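You operate a simulated robot arm through the tools that you are given. There is no shell and no other tool.

You run a simulated robot arm. Do the job below in one go: nothing can be reset, and whatever is moved stays where it is left.

## Task
Lock the coins pouch in the cash drawer and take the notes pouch out onto the desk. Where these are worked on the way, their far stop is far enough and under half their travel is too little: cash drawer.

The check looks at the end state, three seconds after you hand in, the way a careful person would. Anything else that was tipped, shoved, dropped, spilled or broken makes it a failure.

## Robot
A 7-joint arm with a two-finger parallel gripper, fixed in place. Base frame: the origin is at the foot of the arm, x ahead of it, y to its left, z up; the work surface is at about z = 0.82. Units: m, rad, N and s.
Its first joint turns from -2.897 to 2.897 rad. Payload 4.4 kg.
The TCP is the grasp point between the finger pads, 0.023 m short of the fingertips. In the tool frame z runs along the fingers and y along their closing line. Largest opening 0.094 m; finger width 0.038, thickness 0.01; the body of the gripper, 0.054 by 0.096 m, starts 0.039 m behind the TCP.
Orientation is that of the tool frame in the base frame, as a unit quaternion [w, x, y, z]. With the fingers straight down and closing along the base's y, the tool's x points along the base's -x, its y along +y and its z along -z.

## Interface
- The arm moves only by the tool step_arm. Its argument "series" is a list of rows, each a list of 7 numbers: the shift along the tool's x, y, z in units of 200 mm (1.0 is 200 mm), then the turn, a rotation vector about the tool's x, y, z in units of 90 degrees (1.0 is 90 degrees), then the opening in per cent of the stroke, from 0 (shut) to 100 (fully open). In form: [[dx, dy, dz, rx, ry, rz, jaw], ...]. A call has 1 to 20 rows; each row is the pose to reach, as a shift and turn from the pose commanded when the call began, along the tool's axes at that moment. A call with a number of a shift or a turn outside -1 to 1 is refused whole. Each row takes 0.2 s and may step no farther than 0.05 m and 0.15 rad from the row before; otherwise, or with a gripper value out of range, the whole call is refused. A pose out of reach is approached as far as the arm can. The call stops where the force on the tool passes 40 N (or 10 N more than at its start, if that is more) or the arm is blocked; 0.2 s more then pass. The fingers move at their own pace (about 0.072 m/s each) and stop on an object; they squeeze with about 42 N. The grip force told is the motor's: it shows also when the fingers shut on nothing. Time passes only in rows, and 0.2 s behind the last, so rows that repeat a pose let the fingers close. The reply holds the time, the measured pose of the TCP, the force on the tool along the base axes, the opening and the grip force, in the units named above and with some noise, with the torque about the TCP (base axes, N m) and any sound that the robot's microphone picked up.
- Cameras (640 x 400 px; columns grow to the right, rows downward): "scene" is fixed at [0.2323, 0.6389, 1.1727]; the picture's right is [-0.59, -0.81, 0.00], its down [-0.43, 0.31, -0.85] and it looks along [0.69, -0.50, -0.53] (base axes); focal length 266 px, centre (320, 200). "wrist" rides on the gripper at [0.086, 0.016, -0.074] in the tool frame; the picture's right is [-0.18, 0.98, 0.00], its down [-0.58, -0.11, -0.81] and it looks along [-0.79, -0.15, 0.59] (tool axes); focal length 243 px, centre (320, 200). There is no depth. A picture from a camera that has moved, and an enlarged one, comes with that camera's place and axes in the base frame and with its lens. The place of the scene camera against the robot may be out by one fixed shift of up to 0.025 m in any direction.
- grab_frame(camera): a new picture of that camera. The clock stands still meanwhile.
- inspect(camera, box): a new picture of the part [left, top, right, bottom] of that camera's present view, enlarged. The clock stands still meanwhile.
- job_done(): hands the job in; it is judged then, once.

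Nothing tells you positions but the pictures and the camera data. Unless the task says otherwise, let go and move clear before handing in.

The tools are called after "Request:" by a JSON object that holds its "api" and its "payload". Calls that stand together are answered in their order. step_arm: Moves the arm, as the interface text tells. Its arguments: {"type":"object","properties":{"series":{"type":"array","items":{"type":"array","items":{"type":"number"}}}},"required":["series"]} The other tools are called the same way: grab_frame (camera) takes a picture; inspect (camera, box) takes an enlarged picture of a part of a camera's view; job_done () hands the job in.

At the start:

```text
t: 0.0
position: [0.7514, 0.1743, 1.0375]
tcp_rot: [0.0, 0.0, 1.0, 0.0]
wrist_force: [0.7, -0.2, -0.3]
moment: [0.01, -0.02, -0.01]
finger_gap: 0.0942
gripper_force: 0.1
```

scene: 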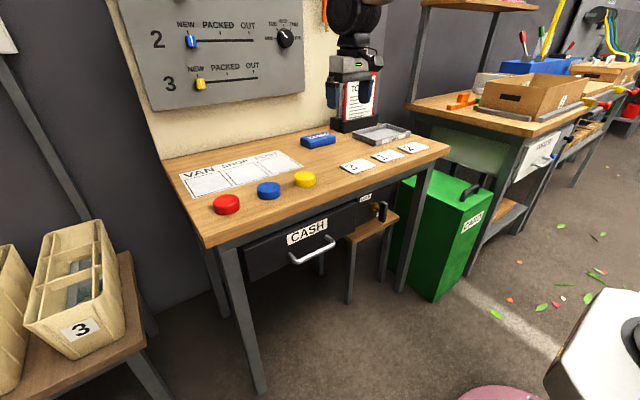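
wrist: 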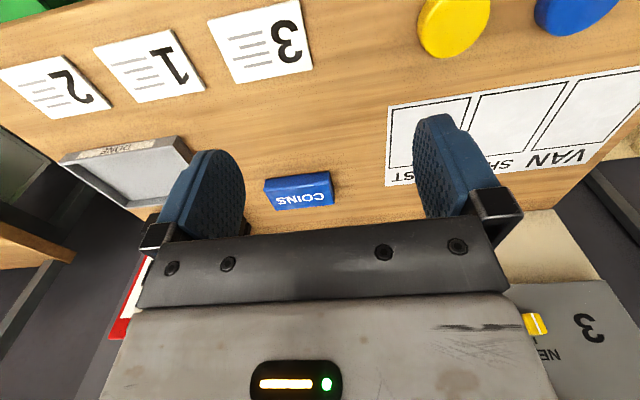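

I see a desk with a blue coins pouch on it, a cash drawer under the front edge with a bar handle, and what looks like a knob or key to its right. I'll look closer before moving.

Request:
{"api": "inspect", "payload": {"camera": "scene", "box": [220, 160, 420, 285]}}

Request:
{"api": "inspect", "payload": {"camera": "scene", "box": [280, 60, 480, 185]}}

Request:
{"api": "inspect", "payload": {"camera": "scene", "box": [320, 170, 420, 232]}}

Request:
{"api": "grab_frame", "payload": {"camera": "wrist"}}

```text
3.20 times, centred on (320, 222) of scene
camera zoom: at [0.2323, 0.6389, 1.1727], right [-0.59, -0.81, 0.0], down [-0.43, 0.31, -0.85], along [0.69, -0.5, -0.53], focal length 851 px, centre (320, 128)
```

zoom: 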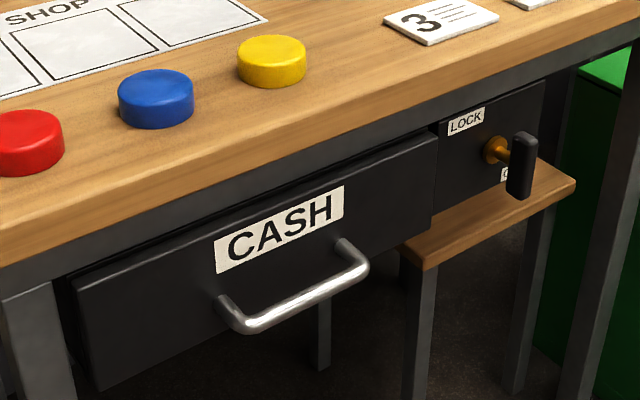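

```text
3.20 times, centred on (380, 122) of scene
camera zoom: at [0.2323, 0.6389, 1.1727], right [-0.59, -0.81, 0.0], down [-0.43, 0.31, -0.85], along [0.69, -0.5, -0.53], focal length 851 px, centre (128, 448)
```

zoom: 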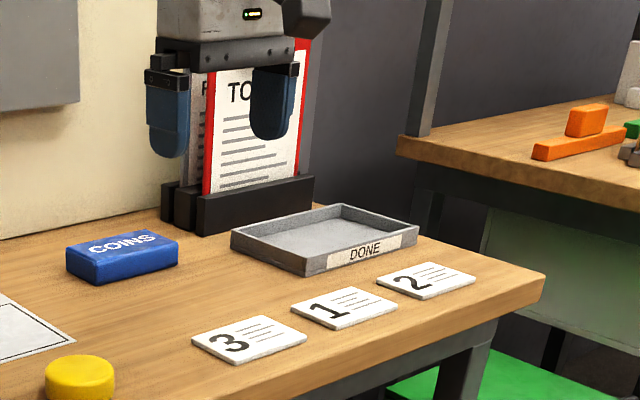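

```text
6.40 times, centred on (370, 201) of scene
camera zoom: at [0.2323, 0.6389, 1.1727], right [-0.59, -0.81, 0.0], down [-0.43, 0.31, -0.85], along [0.69, -0.5, -0.53], focal length 1701 px, centre (0, 194)
```

zoom: 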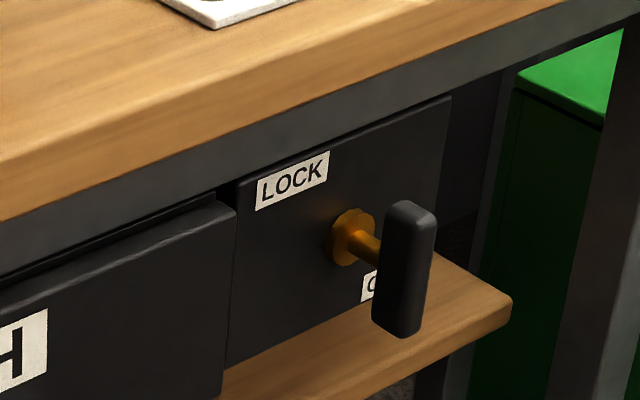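

```text
taken
camera wrist: at [0.6653, 0.19, 1.111], right [0.18, 0.98, 0.0], down [0.58, -0.11, 0.81], along [0.79, -0.15, -0.59], focal length 243 px, centre (320, 200)
```

wrist: 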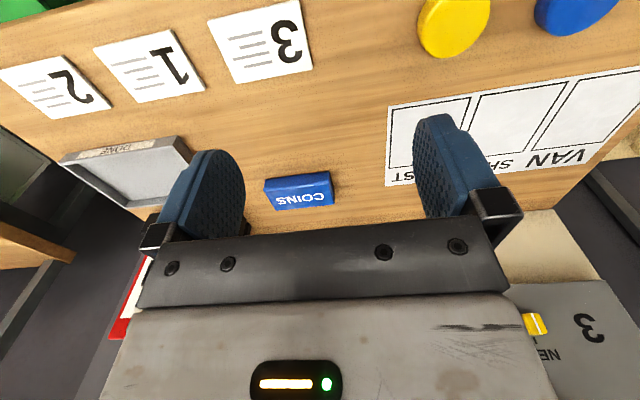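

The coins pouch sits at about (0.99, 0.09) on the desk. The drawer handle is near (0.64, 0.37, 0.72), and the lock lever is near (0.655, 0.10, 0.72). I'll pull the arm back so the wrist camera can look at the drawer front and the lock.

Request:
{"api": "step_arm", "payload": {"series": [[0.2, 0, 0, 0, 0, 0, 100], [0.4, 0, 0, 0, 0, 0, 100], [0.6, 0, 0, 0, 0, 0, 100], [0.8, 0, 0, 0, 0, 0, 100], [1.0, 0, 0, 0, 0, 0, 100]]}}

Request:
{"api": "step_arm", "payload": {"series": [[0.2, 0, 0.1, 0, 0, 0, 100], [0.4, 0, 0.2, 0, 0, 0, 100], [0.6, 0, 0.3, 0, 0, 0, 100], [0.8, 0, 0.4, 0, 0, 0, 100]]}}

Request:
{"api": "grab_frame", "payload": {"camera": "wrist"}}

Request:
{"api": "grab_frame", "payload": {"camera": "scene"}}

```text
t: 1.2
position: [0.5495, 0.1728, 1.0363]
tcp_rot: [0.0, -0.001, 1.0, 0.0]
wrist_force: [0.3, -0.2, -0.8]
moment: [-0.01, 0.03, 0.04]
finger_gap: 0.094
gripper_force: 0.0
```

```text
t: 2.2
position: [0.3888, 0.1766, 0.9515]
tcp_rot: [0.0, -0.001, 1.0, 0.0]
wrist_force: [0.4, 0.4, -0.1]
moment: [-0.03, -0.02, 0.0]
finger_gap: 0.0942
gripper_force: 0.0
```

```text
taken
camera wrist: at [0.3033, 0.1921, 1.0259], right [0.18, 0.98, 0.0], down [0.58, -0.11, 0.81], along [0.79, -0.15, -0.59], focal length 243 px, centre (320, 200)
```

wrist: 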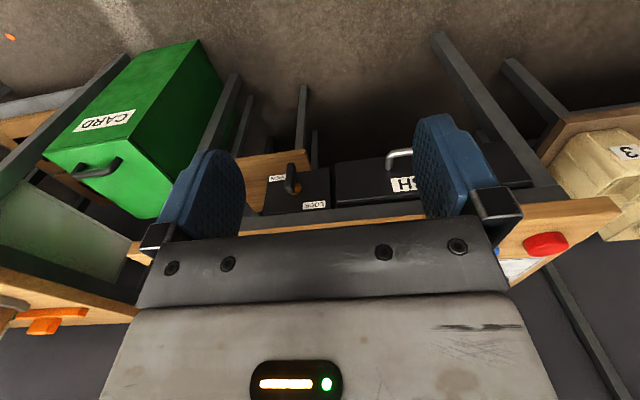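

```text
taken
```

scene: 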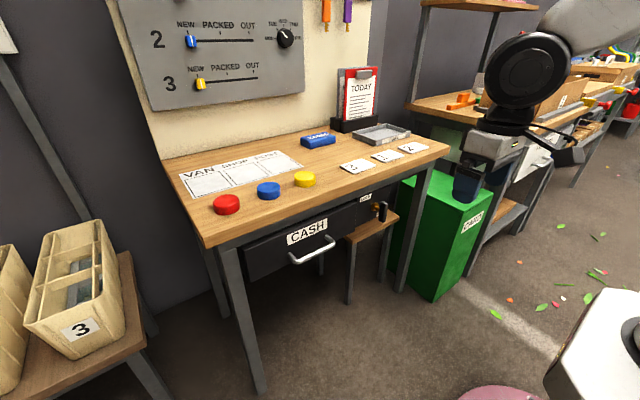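

Request:
{"api": "inspect", "payload": {"camera": "wrist", "box": [240, 140, 400, 240]}}

Request:
{"api": "inspect", "payload": {"camera": "wrist", "box": [250, 155, 346, 215]}}

```text
4.00 times, centred on (320, 190) of wrist
camera zoom: at [0.3033, 0.1921, 1.0259], right [0.18, 0.98, 0.0], down [0.58, -0.11, 0.81], along [0.79, -0.15, -0.59], focal length 970 px, centre (320, 240)
```

zoom: 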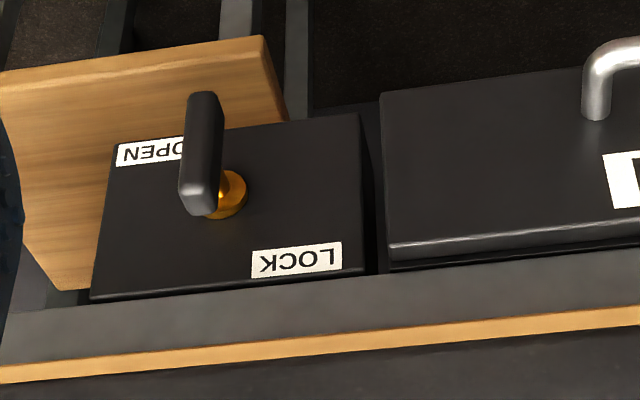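

```text
6.67 times, centred on (298, 185) of wrist
camera zoom: at [0.3033, 0.1921, 1.0259], right [0.18, 0.98, 0.0], down [0.58, -0.11, 0.81], along [0.79, -0.15, -0.59], focal length 1618 px, centre (467, 300)
```

zoom: 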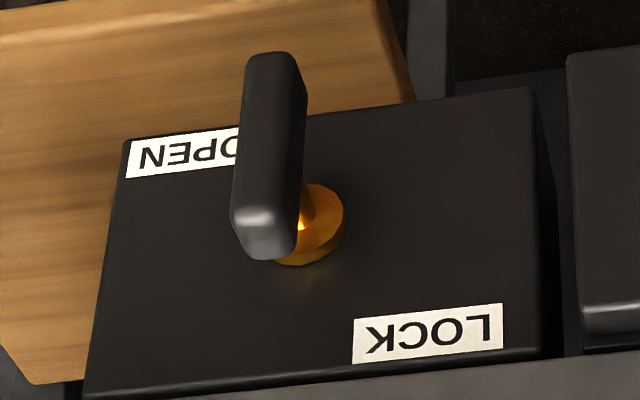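

The lever stands upright between the OPEN and LOCK labels, and its shaft is near y≈0.067, z≈0.70. The scene camera seems to be off by about 2 cm. I'll go lower for views that let me triangulate depth.

Request:
{"api": "step_arm", "payload": {"series": [[0.05, -0.02, 0.2, 0, 0, 0, 100], [0.1, -0.04, 0.4, 0, 0, 0, 100], [0.15, -0.06, 0.6, 0, 0, 0, 100], [0.2, -0.08, 0.8, 0, 0, 0, 100], [0.25, -0.1, 1.0, 0, 0, 0, 100]]}}

Request:
{"api": "grab_frame", "payload": {"camera": "wrist"}}

Request:
{"api": "grab_frame", "payload": {"camera": "scene"}}

```text
t: 3.4
position: [0.3444, 0.1528, 0.7606]
tcp_rot: [0.0, 0.0, 1.0, 0.0]
wrist_force: [-0.2, 0.1, 0.2]
moment: [0.01, 0.01, -0.01]
finger_gap: 0.094
gripper_force: 0.1
```

```text
taken
camera wrist: at [0.2575, 0.17, 0.8337], right [0.18, 0.98, 0.0], down [0.58, -0.11, 0.81], along [0.79, -0.15, -0.59], focal length 243 px, centre (320, 200)
```

wrist: 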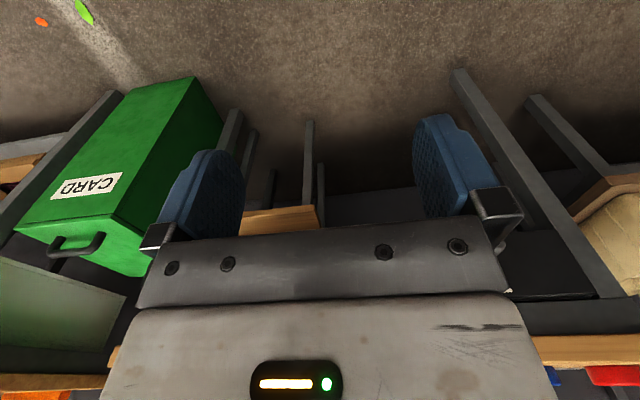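

```text
taken
```

scene: 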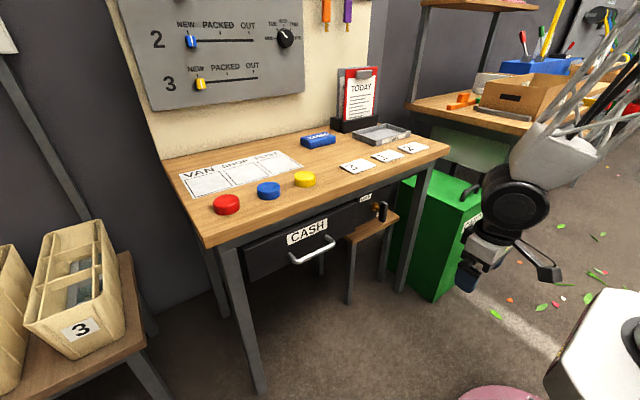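

The gripper body blocks the view from here. I'll tilt the tool 45° forward so the wrist camera can see the drawer front and the lock.

Request:
{"api": "step_arm", "payload": {"series": [[0.0, 0.04, -0.06, 0, -0.08, 0, 100], [0.0, 0.08, -0.12, 0, -0.16, 0, 100], [0.0, 0.12, -0.18, 0, -0.24, 0, 100], [0.0, 0.16, -0.24, 0, -0.32, 0, 100], [0.0, 0.2, -0.3, 0, -0.4, 0, 100], [0.0, 0.24, -0.3, 0, -0.48, 0, 100]]}}

Request:
{"api": "grab_frame", "payload": {"camera": "wrist"}}

```text
t: 4.8
position: [0.292, 0.1517, 0.683]
tcp_rot: [0.224, -0.055, 0.964, -0.132]
wrist_force: [0.8, -6.0, 19.0]
moment: [0.28, 2.29, 0.74]
finger_gap: 0.0942
gripper_force: 0.2
stopped in row 6: the force on the tool passed its limit at 183 N (the readings are from after the stop); the commanded pose is now the measured one
```

```text
taken
camera wrist: at [0.1808, 0.1693, 0.7062], right [0.12, 0.97, -0.2], down [0.16, 0.18, 0.97], along [0.98, -0.15, -0.14], focal length 243 px, centre (320, 200)
```

wrist: 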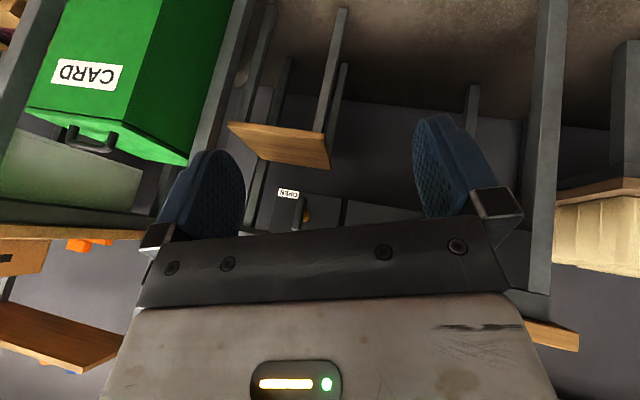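

The move stopped on a large force and the arm is away from its commanded pose. I'll check the scene before doing anything more.

Request:
{"api": "grab_frame", "payload": {"camera": "scene"}}

Request:
{"api": "inspect", "payload": {"camera": "scene", "box": [400, 100, 640, 250]}}

```text
taken
```

scene: 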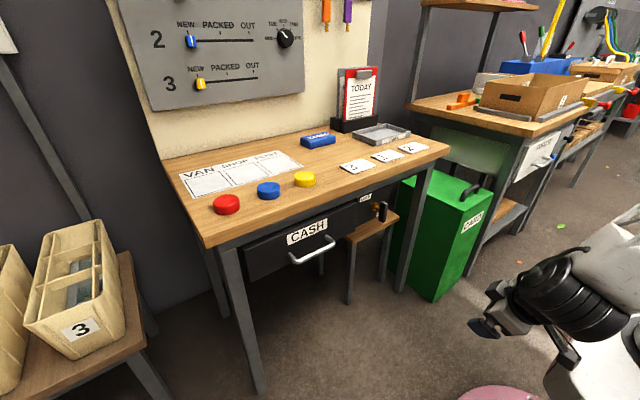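

```text
2.67 times, centred on (520, 175) of scene
camera zoom: at [0.2323, 0.6389, 1.1727], right [-0.59, -0.81, 0.0], down [-0.43, 0.31, -0.85], along [0.69, -0.5, -0.53], focal length 709 px, centre (-213, 267)
```

zoom: 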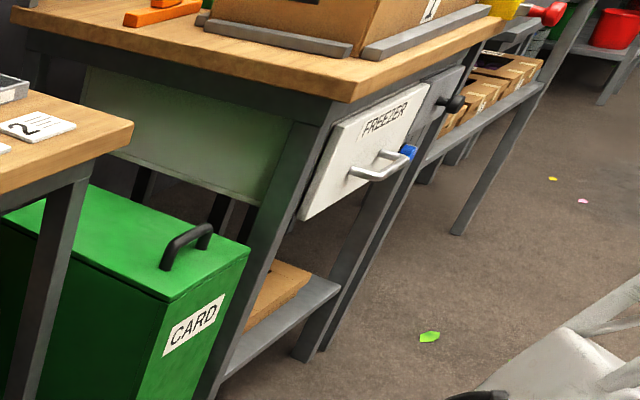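

The wrist folded back against the robot's own base; nothing in the scene appears to have moved. I'll move out and up, away from the base.

Request:
{"api": "step_arm", "payload": {"series": [[-0.1, -0.03, -0.045, 0, 0, 0, 100], [-0.25, -0.07, -0.11, 0, 0, 0, 100], [-0.4, -0.11, -0.18, 0, 0, 0, 100], [-0.55, -0.155, -0.245, 0, 0, 0, 100], [-0.7, -0.2, -0.31, 0, 0, 0, 100], [-0.85, -0.24, -0.38, 0, 0, 0, 100]]}}

Request:
{"api": "grab_frame", "payload": {"camera": "scene"}}

```text
t: 6.2
position: [0.4133, 0.1511, 0.8305]
tcp_rot: [0.223, -0.054, 0.964, -0.133]
wrist_force: [0.7, 0.0, 0.4]
moment: [0.01, 0.0, 0.0]
finger_gap: 0.0942
gripper_force: 0.1
```

```text
taken
```

scene: 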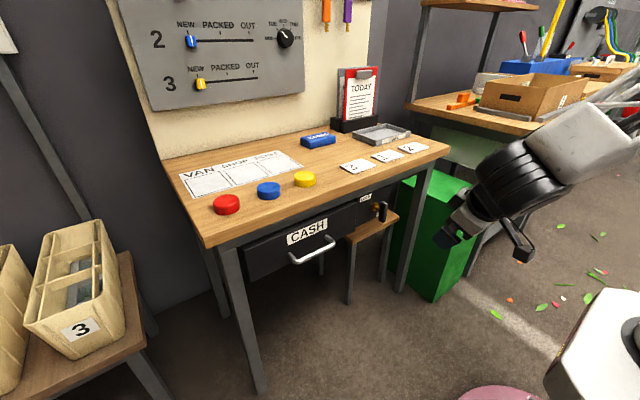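

Request:
{"api": "step_arm", "payload": {"series": [[0, 0, 0, -0.026, -0.0415, 0.026, 100], [0, 0, 0, -0.052, -0.083, 0.052, 100], [0, 0, 0, -0.078, -0.1246, 0.078, 100], [0, 0, 0, -0.104, -0.166, 0.104, 100], [0, 0, 0, -0.1295, -0.2077, 0.1298, 100]]}}

Request:
{"api": "grab_frame", "payload": {"camera": "wrist"}}

Request:
{"api": "inspect", "payload": {"camera": "wrist", "box": [200, 40, 456, 200]}}

```text
t: 7.4
position: [0.4117, 0.1499, 0.8326]
tcp_rot: [0.383, 0.0, 0.924, -0.001]
wrist_force: [-0.6, -0.1, 0.2]
moment: [0.02, 0.04, 0.04]
finger_gap: 0.094
gripper_force: 0.1
```

```text
taken
camera wrist: at [0.2991, 0.1665, 0.8235], right [0.13, 0.98, 0.13], down [-0.16, -0.11, 0.98], along [0.98, -0.15, 0.14], focal length 243 px, centre (320, 200)
```

wrist: 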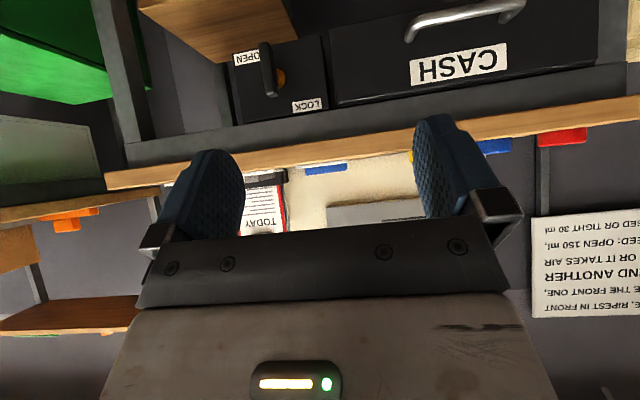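

```text
2.50 times, centred on (328, 120) of wrist
camera zoom: at [0.2991, 0.1665, 0.8235], right [0.13, 0.98, 0.13], down [-0.16, -0.11, 0.98], along [0.98, -0.15, 0.14], focal length 606 px, centre (300, 400)
```

zoom: 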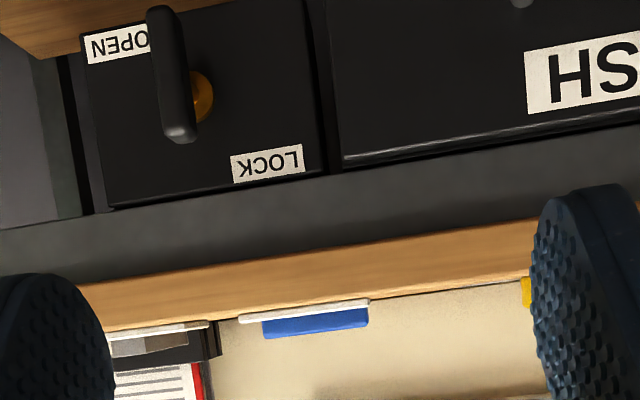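

This view is good. The drawer handle bar is near x≈0.66, y from 0.26 to 0.39, z≈0.663, with the drawer front at about x=0.71. The lock lever is centred near (0.68, 0.06, 0.67). I'll move over towards the handle and tilt the tool further.

Request:
{"api": "step_arm", "payload": {"series": [[-0.02, 0.12, 0.08, 0, -0.03, 0, 100], [-0.045, 0.28, 0.18, 0, -0.06, 0, 100], [-0.07, 0.44, 0.28, 0, -0.1, 0, 100], [-0.095, 0.6, 0.39, 0, -0.135, 0, 100], [-0.124, 0.75, 0.4985, 0, -0.1667, 0, 100]]}}

Request:
{"api": "grab_frame", "payload": {"camera": "wrist"}}

```text
t: 8.6
position: [0.4982, 0.3006, 0.7777]
tcp_rot: [0.5, 0.001, 0.866, -0.001]
wrist_force: [-0.8, -0.1, -0.4]
moment: [0.0, 0.0, 0.02]
finger_gap: 0.094
gripper_force: 0.1
```

```text
taken
camera wrist: at [0.3904, 0.3163, 0.7396], right [0.09, 0.98, 0.16], down [-0.41, -0.11, 0.91], along [0.91, -0.15, 0.39], focal length 243 px, centre (320, 200)
```

wrist: 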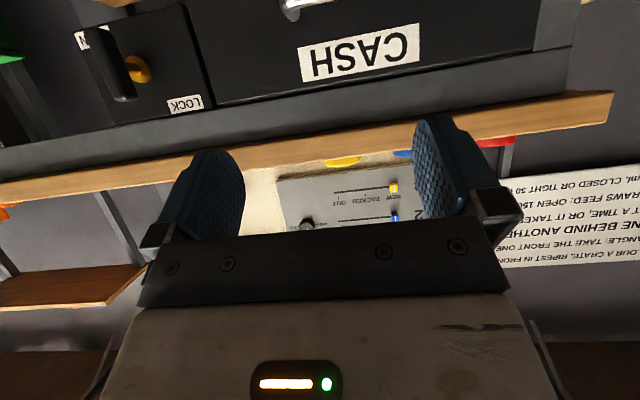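

Tracking is good and the handle positions agree between views. Next I roll the gripper 90° so the fingers close vertically, and move to about 10 cm in front of the bar.

Request:
{"api": "step_arm", "payload": {"series": [[0.01, 0.02, 0.04, 0, 0, 0.0833, 100], [0.02, 0.03, 0.08, 0, 0, 0.1667, 100], [0.03, 0.04, 0.12, 0, 0, 0.25, 100], [0.04, 0.05, 0.16, 0, 0, 0.3333, 100], [0.04, 0.07, 0.2, 0, 0, 0.4167, 100], [0.05, 0.08, 0.24, 0, 0, 0.5, 100], [0.05, 0.09, 0.28, 0, 0, 0.5833, 90], [0.06, 0.11, 0.32, 0, 0, 0.6667, 80], [0.07, 0.12, 0.36, 0, 0, 0.75, 70], [0.08, 0.13, 0.4, 0, 0, 0.8333, 60], [0.09, 0.15, 0.44, 0, 0, 0.9167, 55], [0.094, 0.16, 0.4875, 0, 0, 1.0, 50]]}}

Request:
{"api": "grab_frame", "payload": {"camera": "wrist"}}

Request:
{"api": "grab_frame", "payload": {"camera": "scene"}}

```text
t: 11.2
position: [0.6441, 0.293, 0.8887]
tcp_rot: [0.286, 0.619, 0.673, 0.286]
wrist_force: [-1.0, 0.5, 1.2]
moment: [-0.01, 0.03, 0.01]
finger_gap: 0.047
gripper_force: 0.1
out of reach, approached as far as the arm can: row 4, 5, 6, 7, 8, 9, 10, 11, 12
```

```text
taken
camera wrist: at [0.5937, 0.378, 0.9478], right [0.67, -0.12, 0.73], down [-0.63, -0.61, 0.48], along [0.39, -0.78, -0.48], focal length 243 px, centre (320, 200)
```

wrist: 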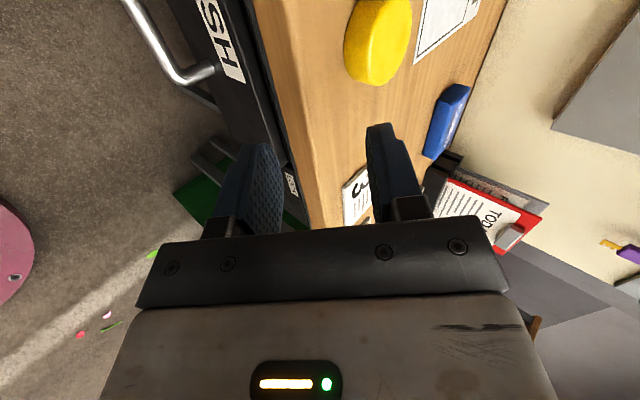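

```text
taken
```

scene: 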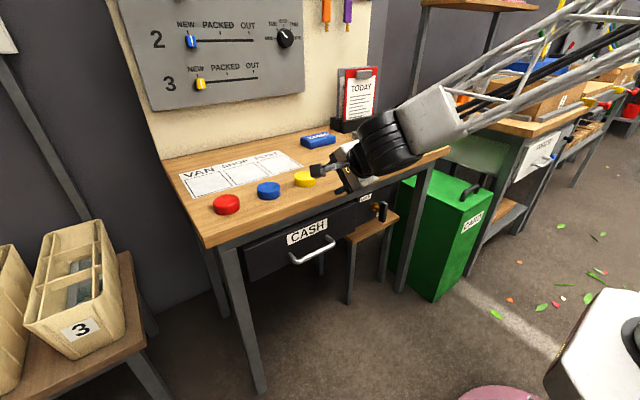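

The roll in that direction hit a joint limit, and the arm stopped above the front edge of the desk without touching anything. The negative roll direction should be free. I'll back off a little first and see how it responds.

Request:
{"api": "step_arm", "payload": {"series": [[0, 0, -0.2, 0, 0, 0, 50]]}}

```text
t: 11.6
position: [0.6121, 0.2942, 0.9195]
tcp_rot: [0.287, 0.619, 0.673, 0.284]
wrist_force: [-0.4, -0.3, -0.8]
moment: [-0.02, 0.01, -0.02]
finger_gap: 0.047
gripper_force: 0.0
```

The commanded pose follows the measured one, so control is clean. I'll roll back the other way while retreating.

Request:
{"api": "step_arm", "payload": {"series": [[0, 0, -0.03, 0, 0, -0.0833, 50], [0, 0, -0.06, 0, 0, -0.1667, 50], [0, 0, -0.09, 0, 0, -0.25, 50], [0, 0, -0.12, 0, 0, -0.3333, 50], [0, 0, -0.15, 0, 0, -0.4167, 50], [0, 0, -0.18, 0, 0, -0.5, 50], [0, 0, -0.21, 0, 0, -0.5833, 50], [0, 0, -0.24, 0, 0, -0.6667, 50], [0, 0, -0.27, 0, 0, -0.75, 50], [0, 0, -0.3, 0, 0, -0.8333, 50], [0, 0, -0.3, 0, 0, -0.9167, 50], [0, 0, -0.3, 0, 0, -1.0, 50]]}}

```text
t: 14.2
position: [0.5639, 0.2951, 0.9648]
tcp_rot: [0.404, -0.04, 0.914, -0.003]
wrist_force: [-0.4, -0.6, 0.7]
moment: [0.01, 0.01, -0.02]
finger_gap: 0.047
gripper_force: 0.0
```

Request:
{"api": "step_arm", "payload": {"series": [[0.0, 0.02, 0.0, 0.0103, -0.0074, -0.0792, 50], [0.08, 0.04, 0.06, 0.0206, -0.0149, -0.1583, 50], [0.16, 0.06, 0.12, 0.0309, -0.0223, -0.2375, 50], [0.25, 0.08, 0.18, 0.0412, -0.0297, -0.3166, 50], [0.33, 0.1, 0.25, 0.0515, -0.0372, -0.3958, 50], [0.41, 0.12, 0.31, 0.0618, -0.0446, -0.4749, 50], [0.5, 0.14, 0.37, 0.0721, -0.052, -0.5541, 50], [0.58, 0.16, 0.43, 0.0824, -0.0595, -0.6332, 50], [0.66, 0.18, 0.5, 0.0927, -0.0669, -0.7124, 50], [0.74, 0.2, 0.56, 0.103, -0.0743, -0.7915, 50], [0.82, 0.22, 0.62, 0.1133, -0.0818, -0.8707, 50], [0.8965, 0.2355, 0.675, 0.1236, -0.0892, -0.9498, 50]]}}

Request:
{"api": "grab_frame", "payload": {"camera": "wrist"}}

Request:
{"api": "grab_frame", "payload": {"camera": "scene"}}

```text
t: 16.8
position: [0.5385, 0.3334, 0.7395]
tcp_rot: [0.355, -0.612, 0.612, -0.353]
wrist_force: [0.2, 0.5, -0.4]
moment: [0.02, 0.04, 0.02]
finger_gap: 0.0468
gripper_force: 0.1
```

```text
taken
camera wrist: at [0.4664, 0.2462, 0.762], right [-0.49, 0.19, -0.85], down [-0.64, 0.58, 0.5], along [0.59, 0.79, -0.16], focal length 243 px, centre (320, 200)
```

wrist: 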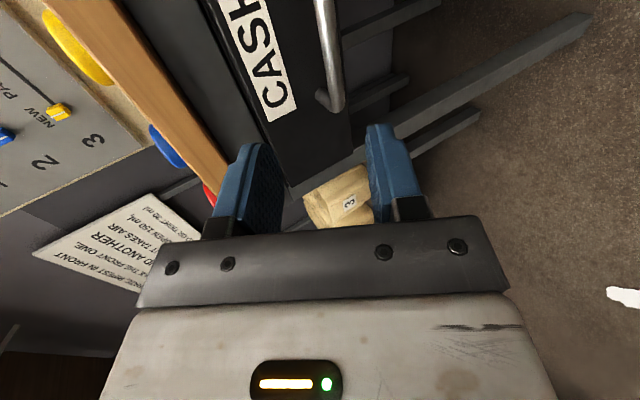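

```text
taken
```

scene: 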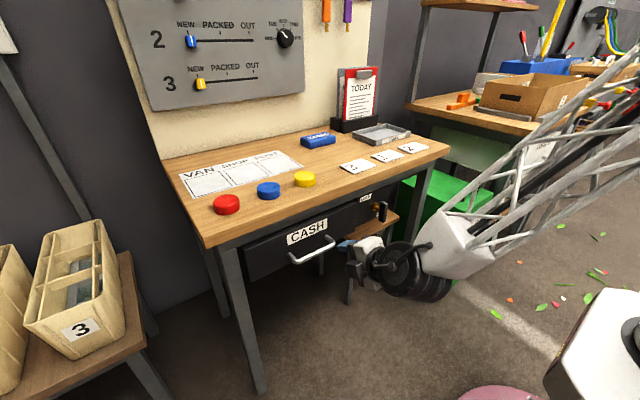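

The gripper now points at the bar with the fingers closing vertically, and the handle estimate still holds at about (0.662, 0.33, 0.661). I'll approach along the tool axis.

Request:
{"api": "step_arm", "payload": {"series": [[0.004, 0.008, 0.12, 0, 0, 0, 50], [0.008, 0.016, 0.24, 0, 0, 0, 50], [0.012, 0.024, 0.36, 0, 0, 0, 50], [0.016, 0.03, 0.48, 0, 0, 0, 50], [0.017, 0.031, 0.58, 0, 0, 0, 50]]}}

Request:
{"api": "grab_frame", "payload": {"camera": "wrist"}}

Request:
{"api": "inspect", "payload": {"camera": "scene", "box": [240, 200, 400, 300]}}

```text
t: 18.0
position: [0.6374, 0.3292, 0.6748]
tcp_rot: [0.354, -0.611, 0.614, -0.354]
wrist_force: [1.0, 0.3, -0.6]
moment: [0.01, -0.02, -0.02]
finger_gap: 0.047
gripper_force: 0.2
```

```text
taken
camera wrist: at [0.5656, 0.242, 0.6967], right [-0.49, 0.19, -0.85], down [-0.64, 0.58, 0.5], along [0.59, 0.79, -0.16], focal length 243 px, centre (320, 200)
```

wrist: 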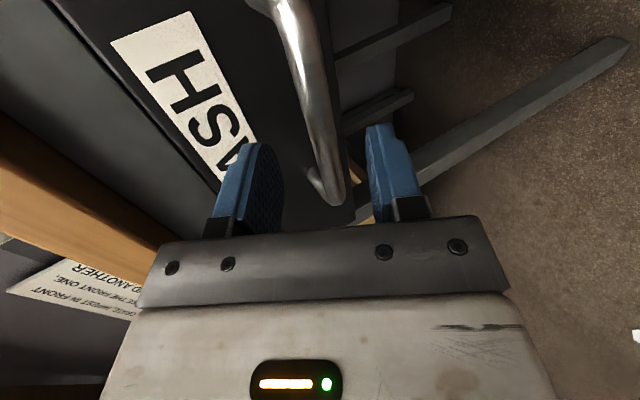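

```text
4.00 times, centred on (320, 250) of scene
camera zoom: at [0.2323, 0.6389, 1.1727], right [-0.59, -0.81, 0.0], down [-0.43, 0.31, -0.85], along [0.69, -0.5, -0.53], focal length 1063 px, centre (320, 0)
```

zoom: 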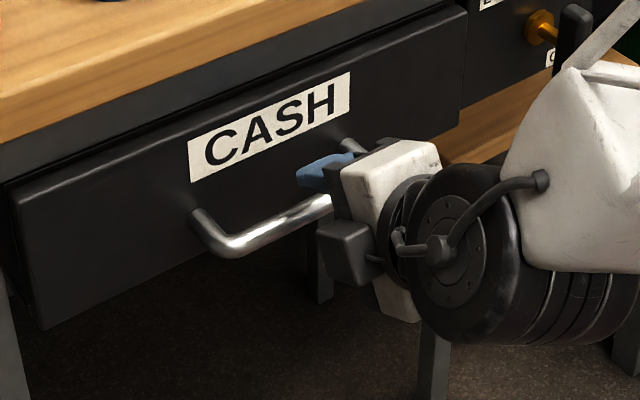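

The bar is between the fingers and close to centred. I'll go in the last 2 cm and close on it.

Request:
{"api": "step_arm", "payload": {"series": [[0, 0.01, 0.05, 0, 0, 0, 50], [0, 0.015, 0.1, 0, 0, 0, 50], [0, 0.015, 0.1, 0, 0, 0, 0], [0, 0.015, 0.1, 0, 0, 0, 0], [0, 0.015, 0.1, 0, 0, 0, 0]]}}

```text
t: 19.2
position: [0.6544, 0.3282, 0.6647]
tcp_rot: [0.356, -0.611, 0.613, -0.353]
wrist_force: [1.1, -11.0, 21.3]
moment: [-1.65, -0.44, 0.66]
finger_gap: 0.0157
gripper_force: 45.1
```

The bar is gripped (gap 15.7 mm), with some side load. I'll ease that with a small upward correction and then start pulling straight back.

Request:
{"api": "step_arm", "payload": {"series": [[0, -0.01, 0, 0, 0, 0, 0], [0, -0.015, 0, 0, 0, 0, 0]]}}

Request:
{"api": "step_arm", "payload": {"series": [[0, 0.0125, -0.0217, 0, 0, 0, 0], [0, 0.0375, -0.065, 0, 0, 0, 0], [0, 0.0625, -0.1083, 0, 0, 0, 0]]}}

```text
t: 19.8
position: [0.6545, 0.3292, 0.6655]
tcp_rot: [0.353, -0.611, 0.614, -0.352]
wrist_force: [1.6, -1.2, -15.7]
moment: [-1.16, 0.37, 1.38]
finger_gap: 0.016
gripper_force: 44.7
```

```text
t: 20.3
position: [0.651, 0.3292, 0.6648]
tcp_rot: [0.353, -0.612, 0.614, -0.353]
wrist_force: [19.6, 3.8, -13.6]
moment: [-1.44, -0.03, 1.05]
finger_gap: 0.0158
gripper_force: 45.1
stopped in row 2: the force on the tool passed its limit at 50 N (the readings are from after the stop); the commanded pose is now the measured one
```

The drawer didn't move and the pull force rose quickly, so it may be locked. I'll try one slow pull to tell a lock from plain friction.

Request:
{"api": "step_arm", "payload": {"series": [[0, 0.004, -0.007, 0, 0, 0, 0], [0, 0.008, -0.014, 0, 0, 0, 0]]}}

```text
t: 20.6
position: [0.6495, 0.3284, 0.6627]
tcp_rot: [0.353, -0.611, 0.614, -0.353]
wrist_force: [16.9, 2.2, -11.2]
moment: [-1.55, -0.01, 0.99]
finger_gap: 0.016
gripper_force: 45.4
stopped in row 1: the force on the tool passed its limit at 45 N (the readings are from after the stop); the commanded pose is now the measured one
```

The drawer is locked, as the fingers only slipped on the bar. I'll release the handle, back off, and go to the lock lever.

Request:
{"api": "step_arm", "payload": {"series": [[0, 0, 0, 0, 0, 0, 50], [0, 0, 0, 0, 0, 0, 50], [0, 0, -0.1, 0, 0, 0, 50], [0, 0, -0.25, 0, 0, 0, 50], [0, 0, -0.4, 0, 0, 0, 50], [0, 0, -0.55, 0, 0, 0, 50], [0, 0, -0.6, 0, 0, 0, 50]]}}

Request:
{"api": "grab_frame", "payload": {"camera": "wrist"}}

```text
t: 22.2
position: [0.5461, 0.329, 0.7264]
tcp_rot: [0.353, -0.612, 0.614, -0.352]
wrist_force: [0.7, 0.9, 0.0]
moment: [0.03, 0.02, 0.02]
finger_gap: 0.047
gripper_force: 0.0
```

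```text
taken
camera wrist: at [0.4733, 0.2432, 0.7481], right [-0.49, 0.19, -0.85], down [-0.64, 0.58, 0.5], along [0.59, 0.79, -0.17], focal length 243 px, centre (320, 200)
```

wrist: 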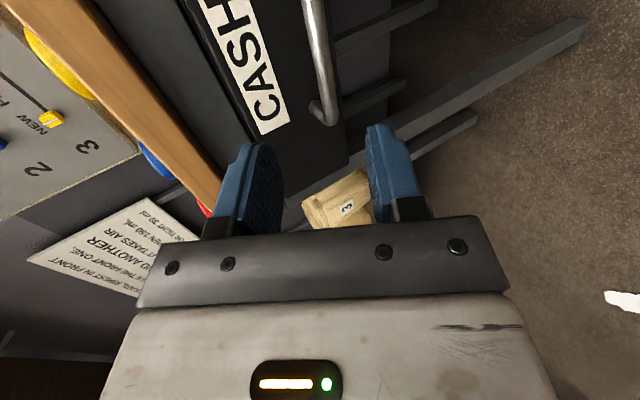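

Request:
{"api": "step_arm", "payload": {"series": [[0.08, 0.01, 0, 0.0201, 0.0201, -0.075, 50], [0.16, 0.02, 0, 0.0402, 0.0402, -0.15, 50], [0.24, 0.03, 0, 0.0603, 0.0603, -0.225, 50], [0.32, 0.04, 0, 0.0804, 0.0804, -0.3, 50], [0.4, 0.05, 0, 0.1005, 0.1005, -0.375, 50], [0.48, 0.06, 0.0, 0.1206, 0.1206, -0.45, 50], [0.56, 0.07, 0.0, 0.1407, 0.1407, -0.525, 50], [0.64, 0.08, 0.01, 0.1608, 0.1608, -0.6, 50], [0.72, 0.09, 0.02, 0.1809, 0.1809, -0.675, 50], [0.8, 0.1, 0.02, 0.201, 0.201, -0.75, 50], [0.88, 0.11, 0.03, 0.2211, 0.2211, -0.825, 50], [0.95, 0.12, 0.04, 0.2412, 0.2412, -0.9, 50], [1.0, 0.13, 0.04, 0.2613, 0.2613, -0.975, 50]]}}

Request:
{"api": "grab_frame", "payload": {"camera": "wrist"}}

```text
t: 25.0
position: [0.5415, 0.1297, 0.698]
tcp_rot: [0.0, 0.708, 0.0, 0.707]
wrist_force: [0.1, -0.2, 1.3]
moment: [-0.03, 0.0, -0.02]
finger_gap: 0.0472
gripper_force: 0.1
```

```text
taken
camera wrist: at [0.4672, 0.1127, 0.7831], right [0.0, -0.98, -0.18], down [-0.81, 0.11, -0.58], along [0.59, 0.15, -0.79], focal length 243 px, centre (320, 200)
```

wrist: 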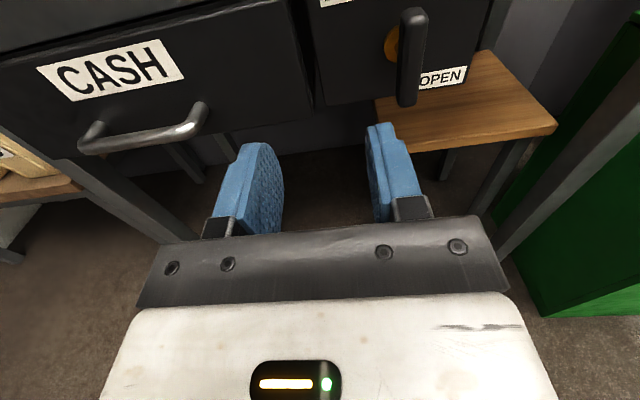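

Request:
{"api": "inspect", "payload": {"camera": "wrist", "box": [310, 0, 502, 120]}}

```text
3.33 times, centred on (406, 60) of wrist
camera zoom: at [0.4672, 0.1127, 0.7831], right [0.0, -0.98, -0.18], down [-0.81, 0.11, -0.58], along [0.59, 0.15, -0.79], focal length 809 px, centre (33, 667)
```

zoom: 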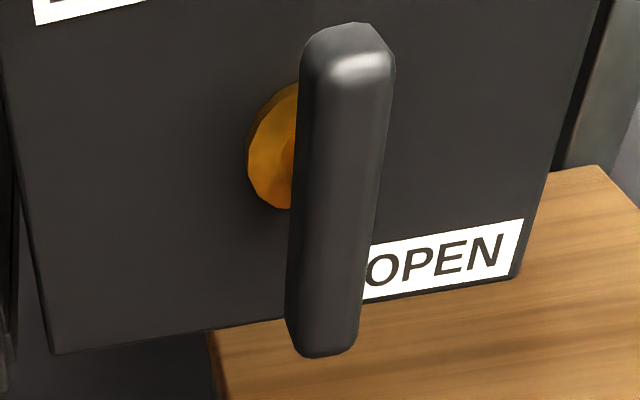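

The OPEN side of the lock is clear now. The lever is a symmetric bar centred at about (0.678, 0.056, 0.674). I'll line up in front of it.

Request:
{"api": "step_arm", "payload": {"series": [[-0.04, 0.13, 0.1, 0, 0, 0, 50], [-0.08, 0.26, 0.2, 0, 0, 0, 50], [-0.12, 0.3685, 0.3, 0, 0, 0, 50]]}}

Request:
{"api": "grab_frame", "payload": {"camera": "wrist"}}

```text
t: 25.8
position: [0.5899, 0.0924, 0.6748]
tcp_rot: [0.01, 0.708, -0.011, 0.706]
wrist_force: [-0.7, 0.0, -0.8]
moment: [-0.01, -0.06, 0.05]
finger_gap: 0.0469
gripper_force: 0.1
out of reach, approached as far as the arm can: row 2, 3
```

```text
taken
camera wrist: at [0.5147, 0.0784, 0.7608], right [-0.03, -0.98, -0.19], down [-0.81, 0.13, -0.58], along [0.59, 0.13, -0.79], focal length 243 px, centre (320, 200)
```

wrist: 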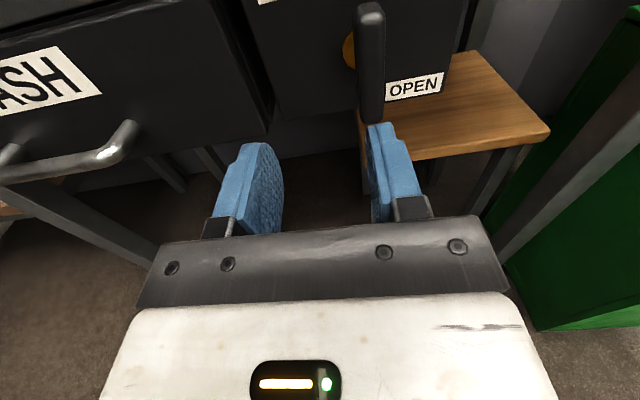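

That pose went out of reach as I moved right with the tool held horizontal. I'll look at how the arm is posed before choosing a different tilt.

Request:
{"api": "grab_frame", "payload": {"camera": "scene"}}

```text
taken
```

scene: 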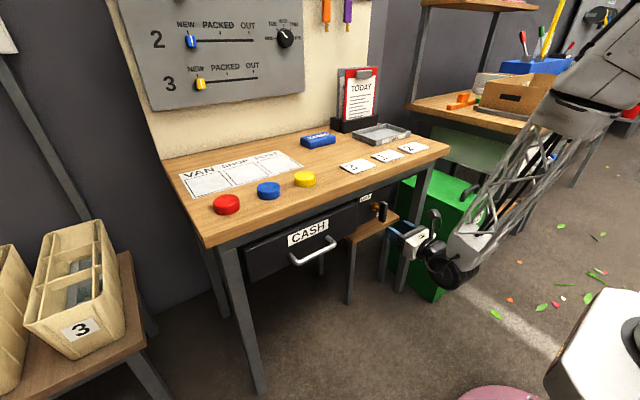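

Request:
{"api": "step_arm", "payload": {"series": [[0.06, 0.0, 0, 0.005, -0.0667, 0, 50], [0.12, 0.0, 0, 0.01, -0.1333, 0, 50], [0.18, 0.03, 0, 0.015, -0.2, 0, 50], [0.22, 0.08, 0, 0.019, -0.2667, 0, 50], [0.245, 0.13, 0.01, 0.019, -0.3333, 0, 50], [0.245, 0.18, 0.01, 0.019, -0.3333, 0, 50]]}}

Request:
{"api": "grab_frame", "payload": {"camera": "wrist"}}

```text
t: 27.2
position: [0.5911, 0.076, 0.7274]
tcp_rot: [-0.003, 0.868, 0.005, 0.497]
wrist_force: [-0.3, -0.9, 1.0]
moment: [-0.01, 0.02, -0.02]
finger_gap: 0.0471
gripper_force: 0.0
out of reach, approached as far as the arm can: row 1, 2, 3, 4, 5, 6
```

```text
taken
camera wrist: at [0.5703, 0.0589, 0.8403], right [-0.08, -0.98, -0.16], down [-0.99, 0.1, -0.09], along [0.11, 0.15, -0.98], focal length 243 px, centre (320, 200)
```

wrist: 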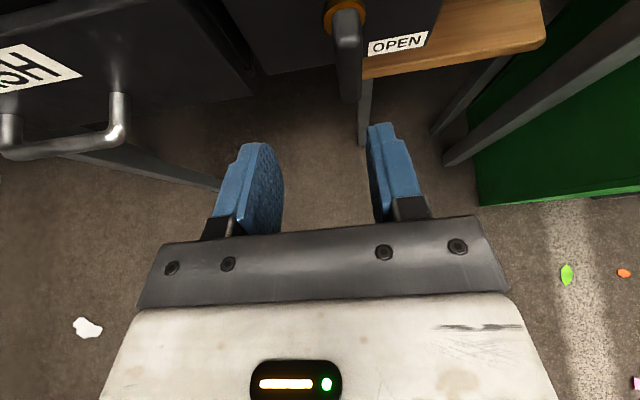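

Request:
{"api": "grab_frame", "payload": {"camera": "scene"}}

Request:
{"api": "inspect", "payload": {"camera": "scene", "box": [320, 0, 640, 200]}}

```text
taken
```

scene: 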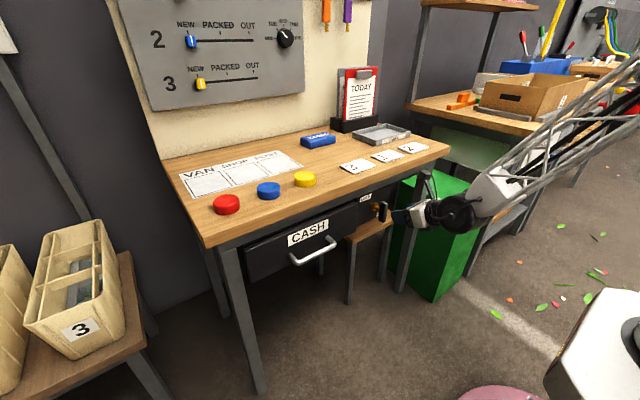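

```text
2.00 times, centred on (480, 100) of scene
camera zoom: at [0.2323, 0.6389, 1.1727], right [-0.59, -0.81, 0.0], down [-0.43, 0.31, -0.85], along [0.69, -0.5, -0.53], focal length 532 px, centre (0, 400)
```

zoom: 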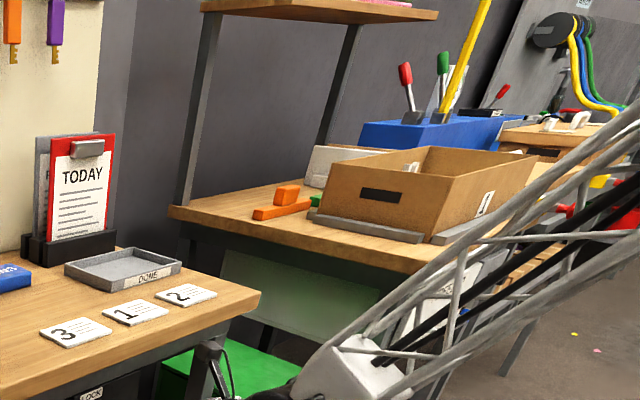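

The elbow has swung out and limits this roll. I'll go back to the −90° roll, which worked well at the handle, close the fingers, and push the lever with the fingertips to find which way it turns.

Request:
{"api": "step_arm", "payload": {"series": [[0, -0.05, -0.05, 0, 0, 0.0, 50], [0, -0.1, -0.1, 0, 0, 0.0833, 50], [-0.01, -0.15, -0.15, 0, 0, 0.1667, 30], [-0.02, -0.2, -0.167, 0, 0, 0.25, 0], [-0.022, -0.22, -0.167, 0, 0, 0.3333, 0], [-0.022, -0.22, -0.167, 0, 0, 0.4167, 0], [-0.022, -0.22, -0.167, 0, 0, 0.5, 0], [-0.022, -0.22, -0.167, 0, 0, 0.5833, 0], [-0.022, -0.22, -0.167, 0, 0, 0.6667, 0], [-0.022, -0.22, -0.167, 0, 0, 0.75, 0], [-0.022, -0.22, -0.167, 0, 0, 0.8333, 0], [-0.022, -0.22, -0.167, 0, 0, 0.9167, 0], [-0.022, -0.22, -0.167, 0, 0, 1.0, 0]]}}

Request:
{"api": "grab_frame", "payload": {"camera": "wrist"}}

Request:
{"api": "grab_frame", "payload": {"camera": "scene"}}

```text
t: 30.0
position: [0.5598, 0.1199, 0.7426]
tcp_rot: [-0.361, 0.618, -0.607, 0.345]
wrist_force: [-0.7, -0.4, 0.3]
moment: [0.02, -0.02, 0.02]
finger_gap: 0.0002
gripper_force: 42.6
```

```text
taken
camera wrist: at [0.4901, 0.0311, 0.7644], right [-0.5, 0.18, -0.85], down [-0.66, 0.56, 0.5], along [0.57, 0.81, -0.16], focal length 243 px, centre (320, 200)
```

wrist: 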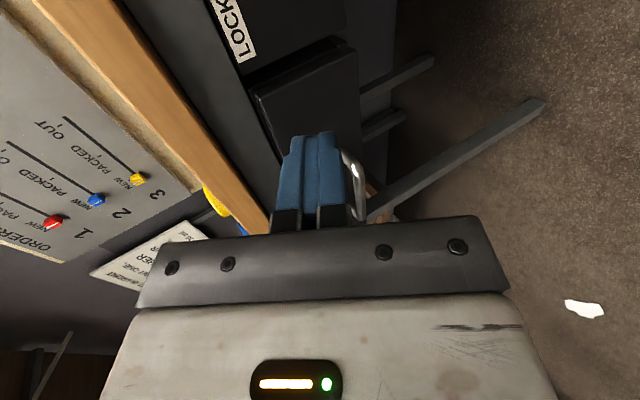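

```text
taken
```

scene: 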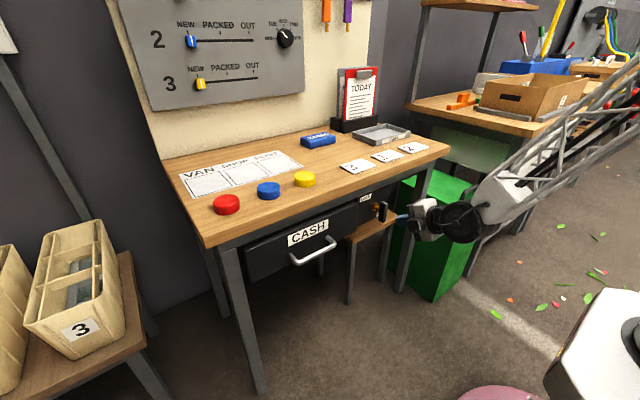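

The posture is comfortable here. The desk front edge is about x=0.697, so the lever stands just in front of it. I'll bring the closed fingertips up beside the lever's top end on its left (+y) side.

Request:
{"api": "step_arm", "payload": {"series": [[0.05, -0.07, 0.04, 0, 0, 0, 0], [0.102, -0.13, 0.085, 0, 0, 0, 0], [0.102, -0.13, 0.25, 0, 0, 0, 0], [0.1, -0.13, 0.4, 0, 0, 0, 0], [0.09, -0.13, 0.5, 0, 0, 0, 0], [0.09, -0.13, 0.585, 0, 0, 0, 0]]}}

Request:
{"api": "grab_frame", "payload": {"camera": "wrist"}}

Request:
{"api": "inspect", "payload": {"camera": "scene", "box": [320, 160, 480, 260]}}

```text
t: 31.4
position: [0.6733, 0.1057, 0.7076]
tcp_rot: [-0.361, 0.618, -0.606, 0.346]
wrist_force: [-0.9, 0.3, -0.1]
moment: [0.0, 0.05, 0.02]
finger_gap: 0.0
gripper_force: 41.6
```

```text
taken
camera wrist: at [0.6036, 0.0173, 0.729], right [-0.5, 0.18, -0.85], down [-0.66, 0.56, 0.5], along [0.56, 0.81, -0.16], focal length 243 px, centre (320, 200)
```

wrist: 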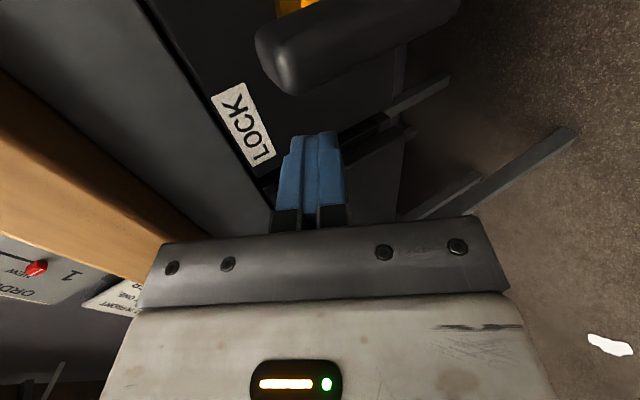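

```text
4.00 times, centred on (400, 210) of scene
camera zoom: at [0.2323, 0.6389, 1.1727], right [-0.59, -0.81, 0.0], down [-0.43, 0.31, -0.85], along [0.69, -0.5, -0.53], focal length 1063 px, centre (0, 160)
```

zoom: 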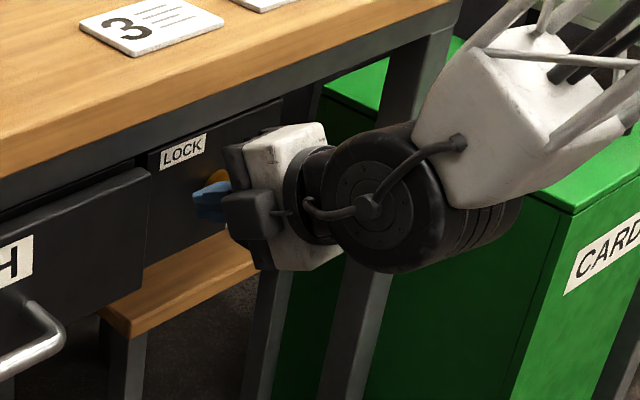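

The fingers are beside the lever, just to its left. I'll push gently to the right (−y) and watch the forces.

Request:
{"api": "step_arm", "payload": {"series": [[0.05, 0, 0, 0, 0, 0, 0], [0.08, 0, 0, 0, 0, 0, 0], [0.1, 0, 0, 0, 0, 0, 0], [0.12, 0, 0, 0, 0, 0, 0], [0.14, 0, 0, 0, 0, 0, 0], [0.16, 0, 0, 0, 0, 0, 0], [0.18, 0, 0, 0, 0, 0, 0], [0.2, 0, 0, 0, 0, 0, 0]]}}

Request:
{"api": "grab_frame", "payload": {"camera": "wrist"}}

```text
t: 33.2
position: [0.6752, 0.085, 0.712]
tcp_rot: [-0.351, 0.616, -0.61, 0.353]
wrist_force: [0.4, -0.1, -0.2]
moment: [0.02, 0.01, 0.01]
finger_gap: 0.0
gripper_force: 41.8
out of reach, approached as far as the arm can: row 2, 3, 4, 5, 6, 7, 8
```

```text
taken
camera wrist: at [0.6034, -0.0021, 0.7345], right [-0.5, 0.18, -0.85], down [-0.64, 0.58, 0.5], along [0.58, 0.8, -0.17], focal length 243 px, centre (320, 200)
```

wrist: 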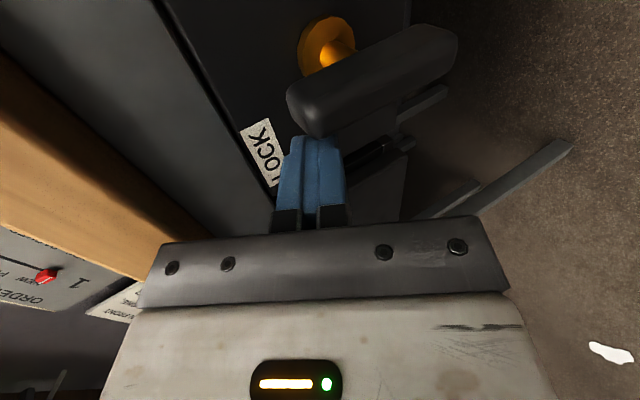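

I've hit the same reach limit near y≈0.085 as in other orientations, so the arm's configuration seems to be stuck against a joint limit. I'll back away from the lever and recover to a neutral posture, with the tool down and high, to test this.

Request:
{"api": "step_arm", "payload": {"series": [[-0.08, 0, 0, 0, 0, 0, 0], [-0.1, 0, -0.2, 0, 0, 0, 0], [-0.12, 0, -0.4, 0, 0, 0, 0], [-0.15, -0.1, -0.6, 0, 0, 0, 0], [-0.15, -0.3, -0.7, 0, 0, 0, 0], [-0.15, -0.5, -0.8, 0, 0, 0, 0], [-0.15, -0.7, -0.9, 0, 0, 0, 0]]}}

Request:
{"api": "grab_frame", "payload": {"camera": "scene"}}

```text
t: 34.8
position: [0.5873, 0.11, 0.9219]
tcp_rot: [-0.36, 0.619, -0.606, 0.346]
wrist_force: [0.3, 0.3, -0.5]
moment: [0.0, 0.02, -0.03]
finger_gap: 0.0
gripper_force: 41.9
```

```text
taken
```

scene: 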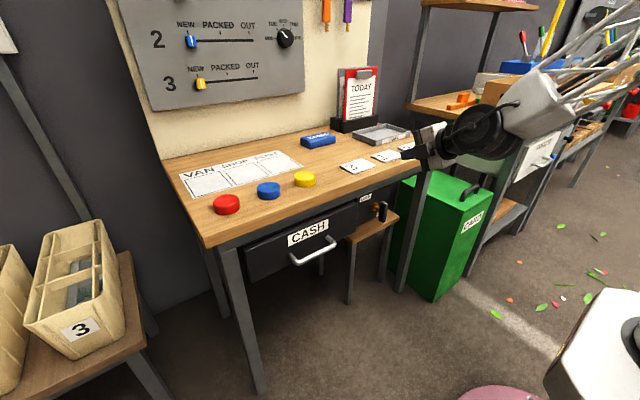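

Request:
{"api": "step_arm", "payload": {"series": [[0.15, 0, -0.05, 0, 0, 0, 0], [0.3, 0, -0.1, 0, 0, 0, 0], [0.45, 0, -0.15, 0, 0, 0, 0], [0.6, 0, -0.2, 0, 0, 0, 0]]}}

```text
t: 35.8
position: [0.5594, 0.0019, 0.9366]
tcp_rot: [-0.348, 0.623, -0.611, 0.343]
wrist_force: [-0.7, 0.2, 4.8]
moment: [0.0, 0.24, 0.0]
finger_gap: 0.0001
gripper_force: 42.3
out of reach, approached as far as the arm can: row 4
```

Request:
{"api": "grab_frame", "payload": {"camera": "wrist"}}

Request:
{"api": "grab_frame", "payload": {"camera": "scene"}}

```text
taken
camera wrist: at [0.4896, -0.0865, 0.9606], right [-0.52, 0.17, -0.84], down [-0.64, 0.57, 0.51], along [0.57, 0.8, -0.19], focal length 243 px, centre (320, 200)
```

wrist: 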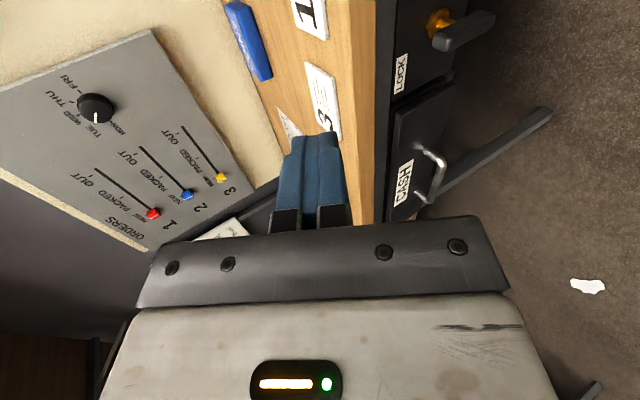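

```text
taken
```

scene: 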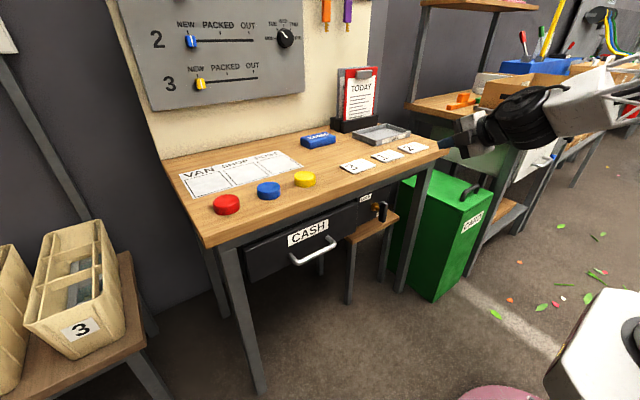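

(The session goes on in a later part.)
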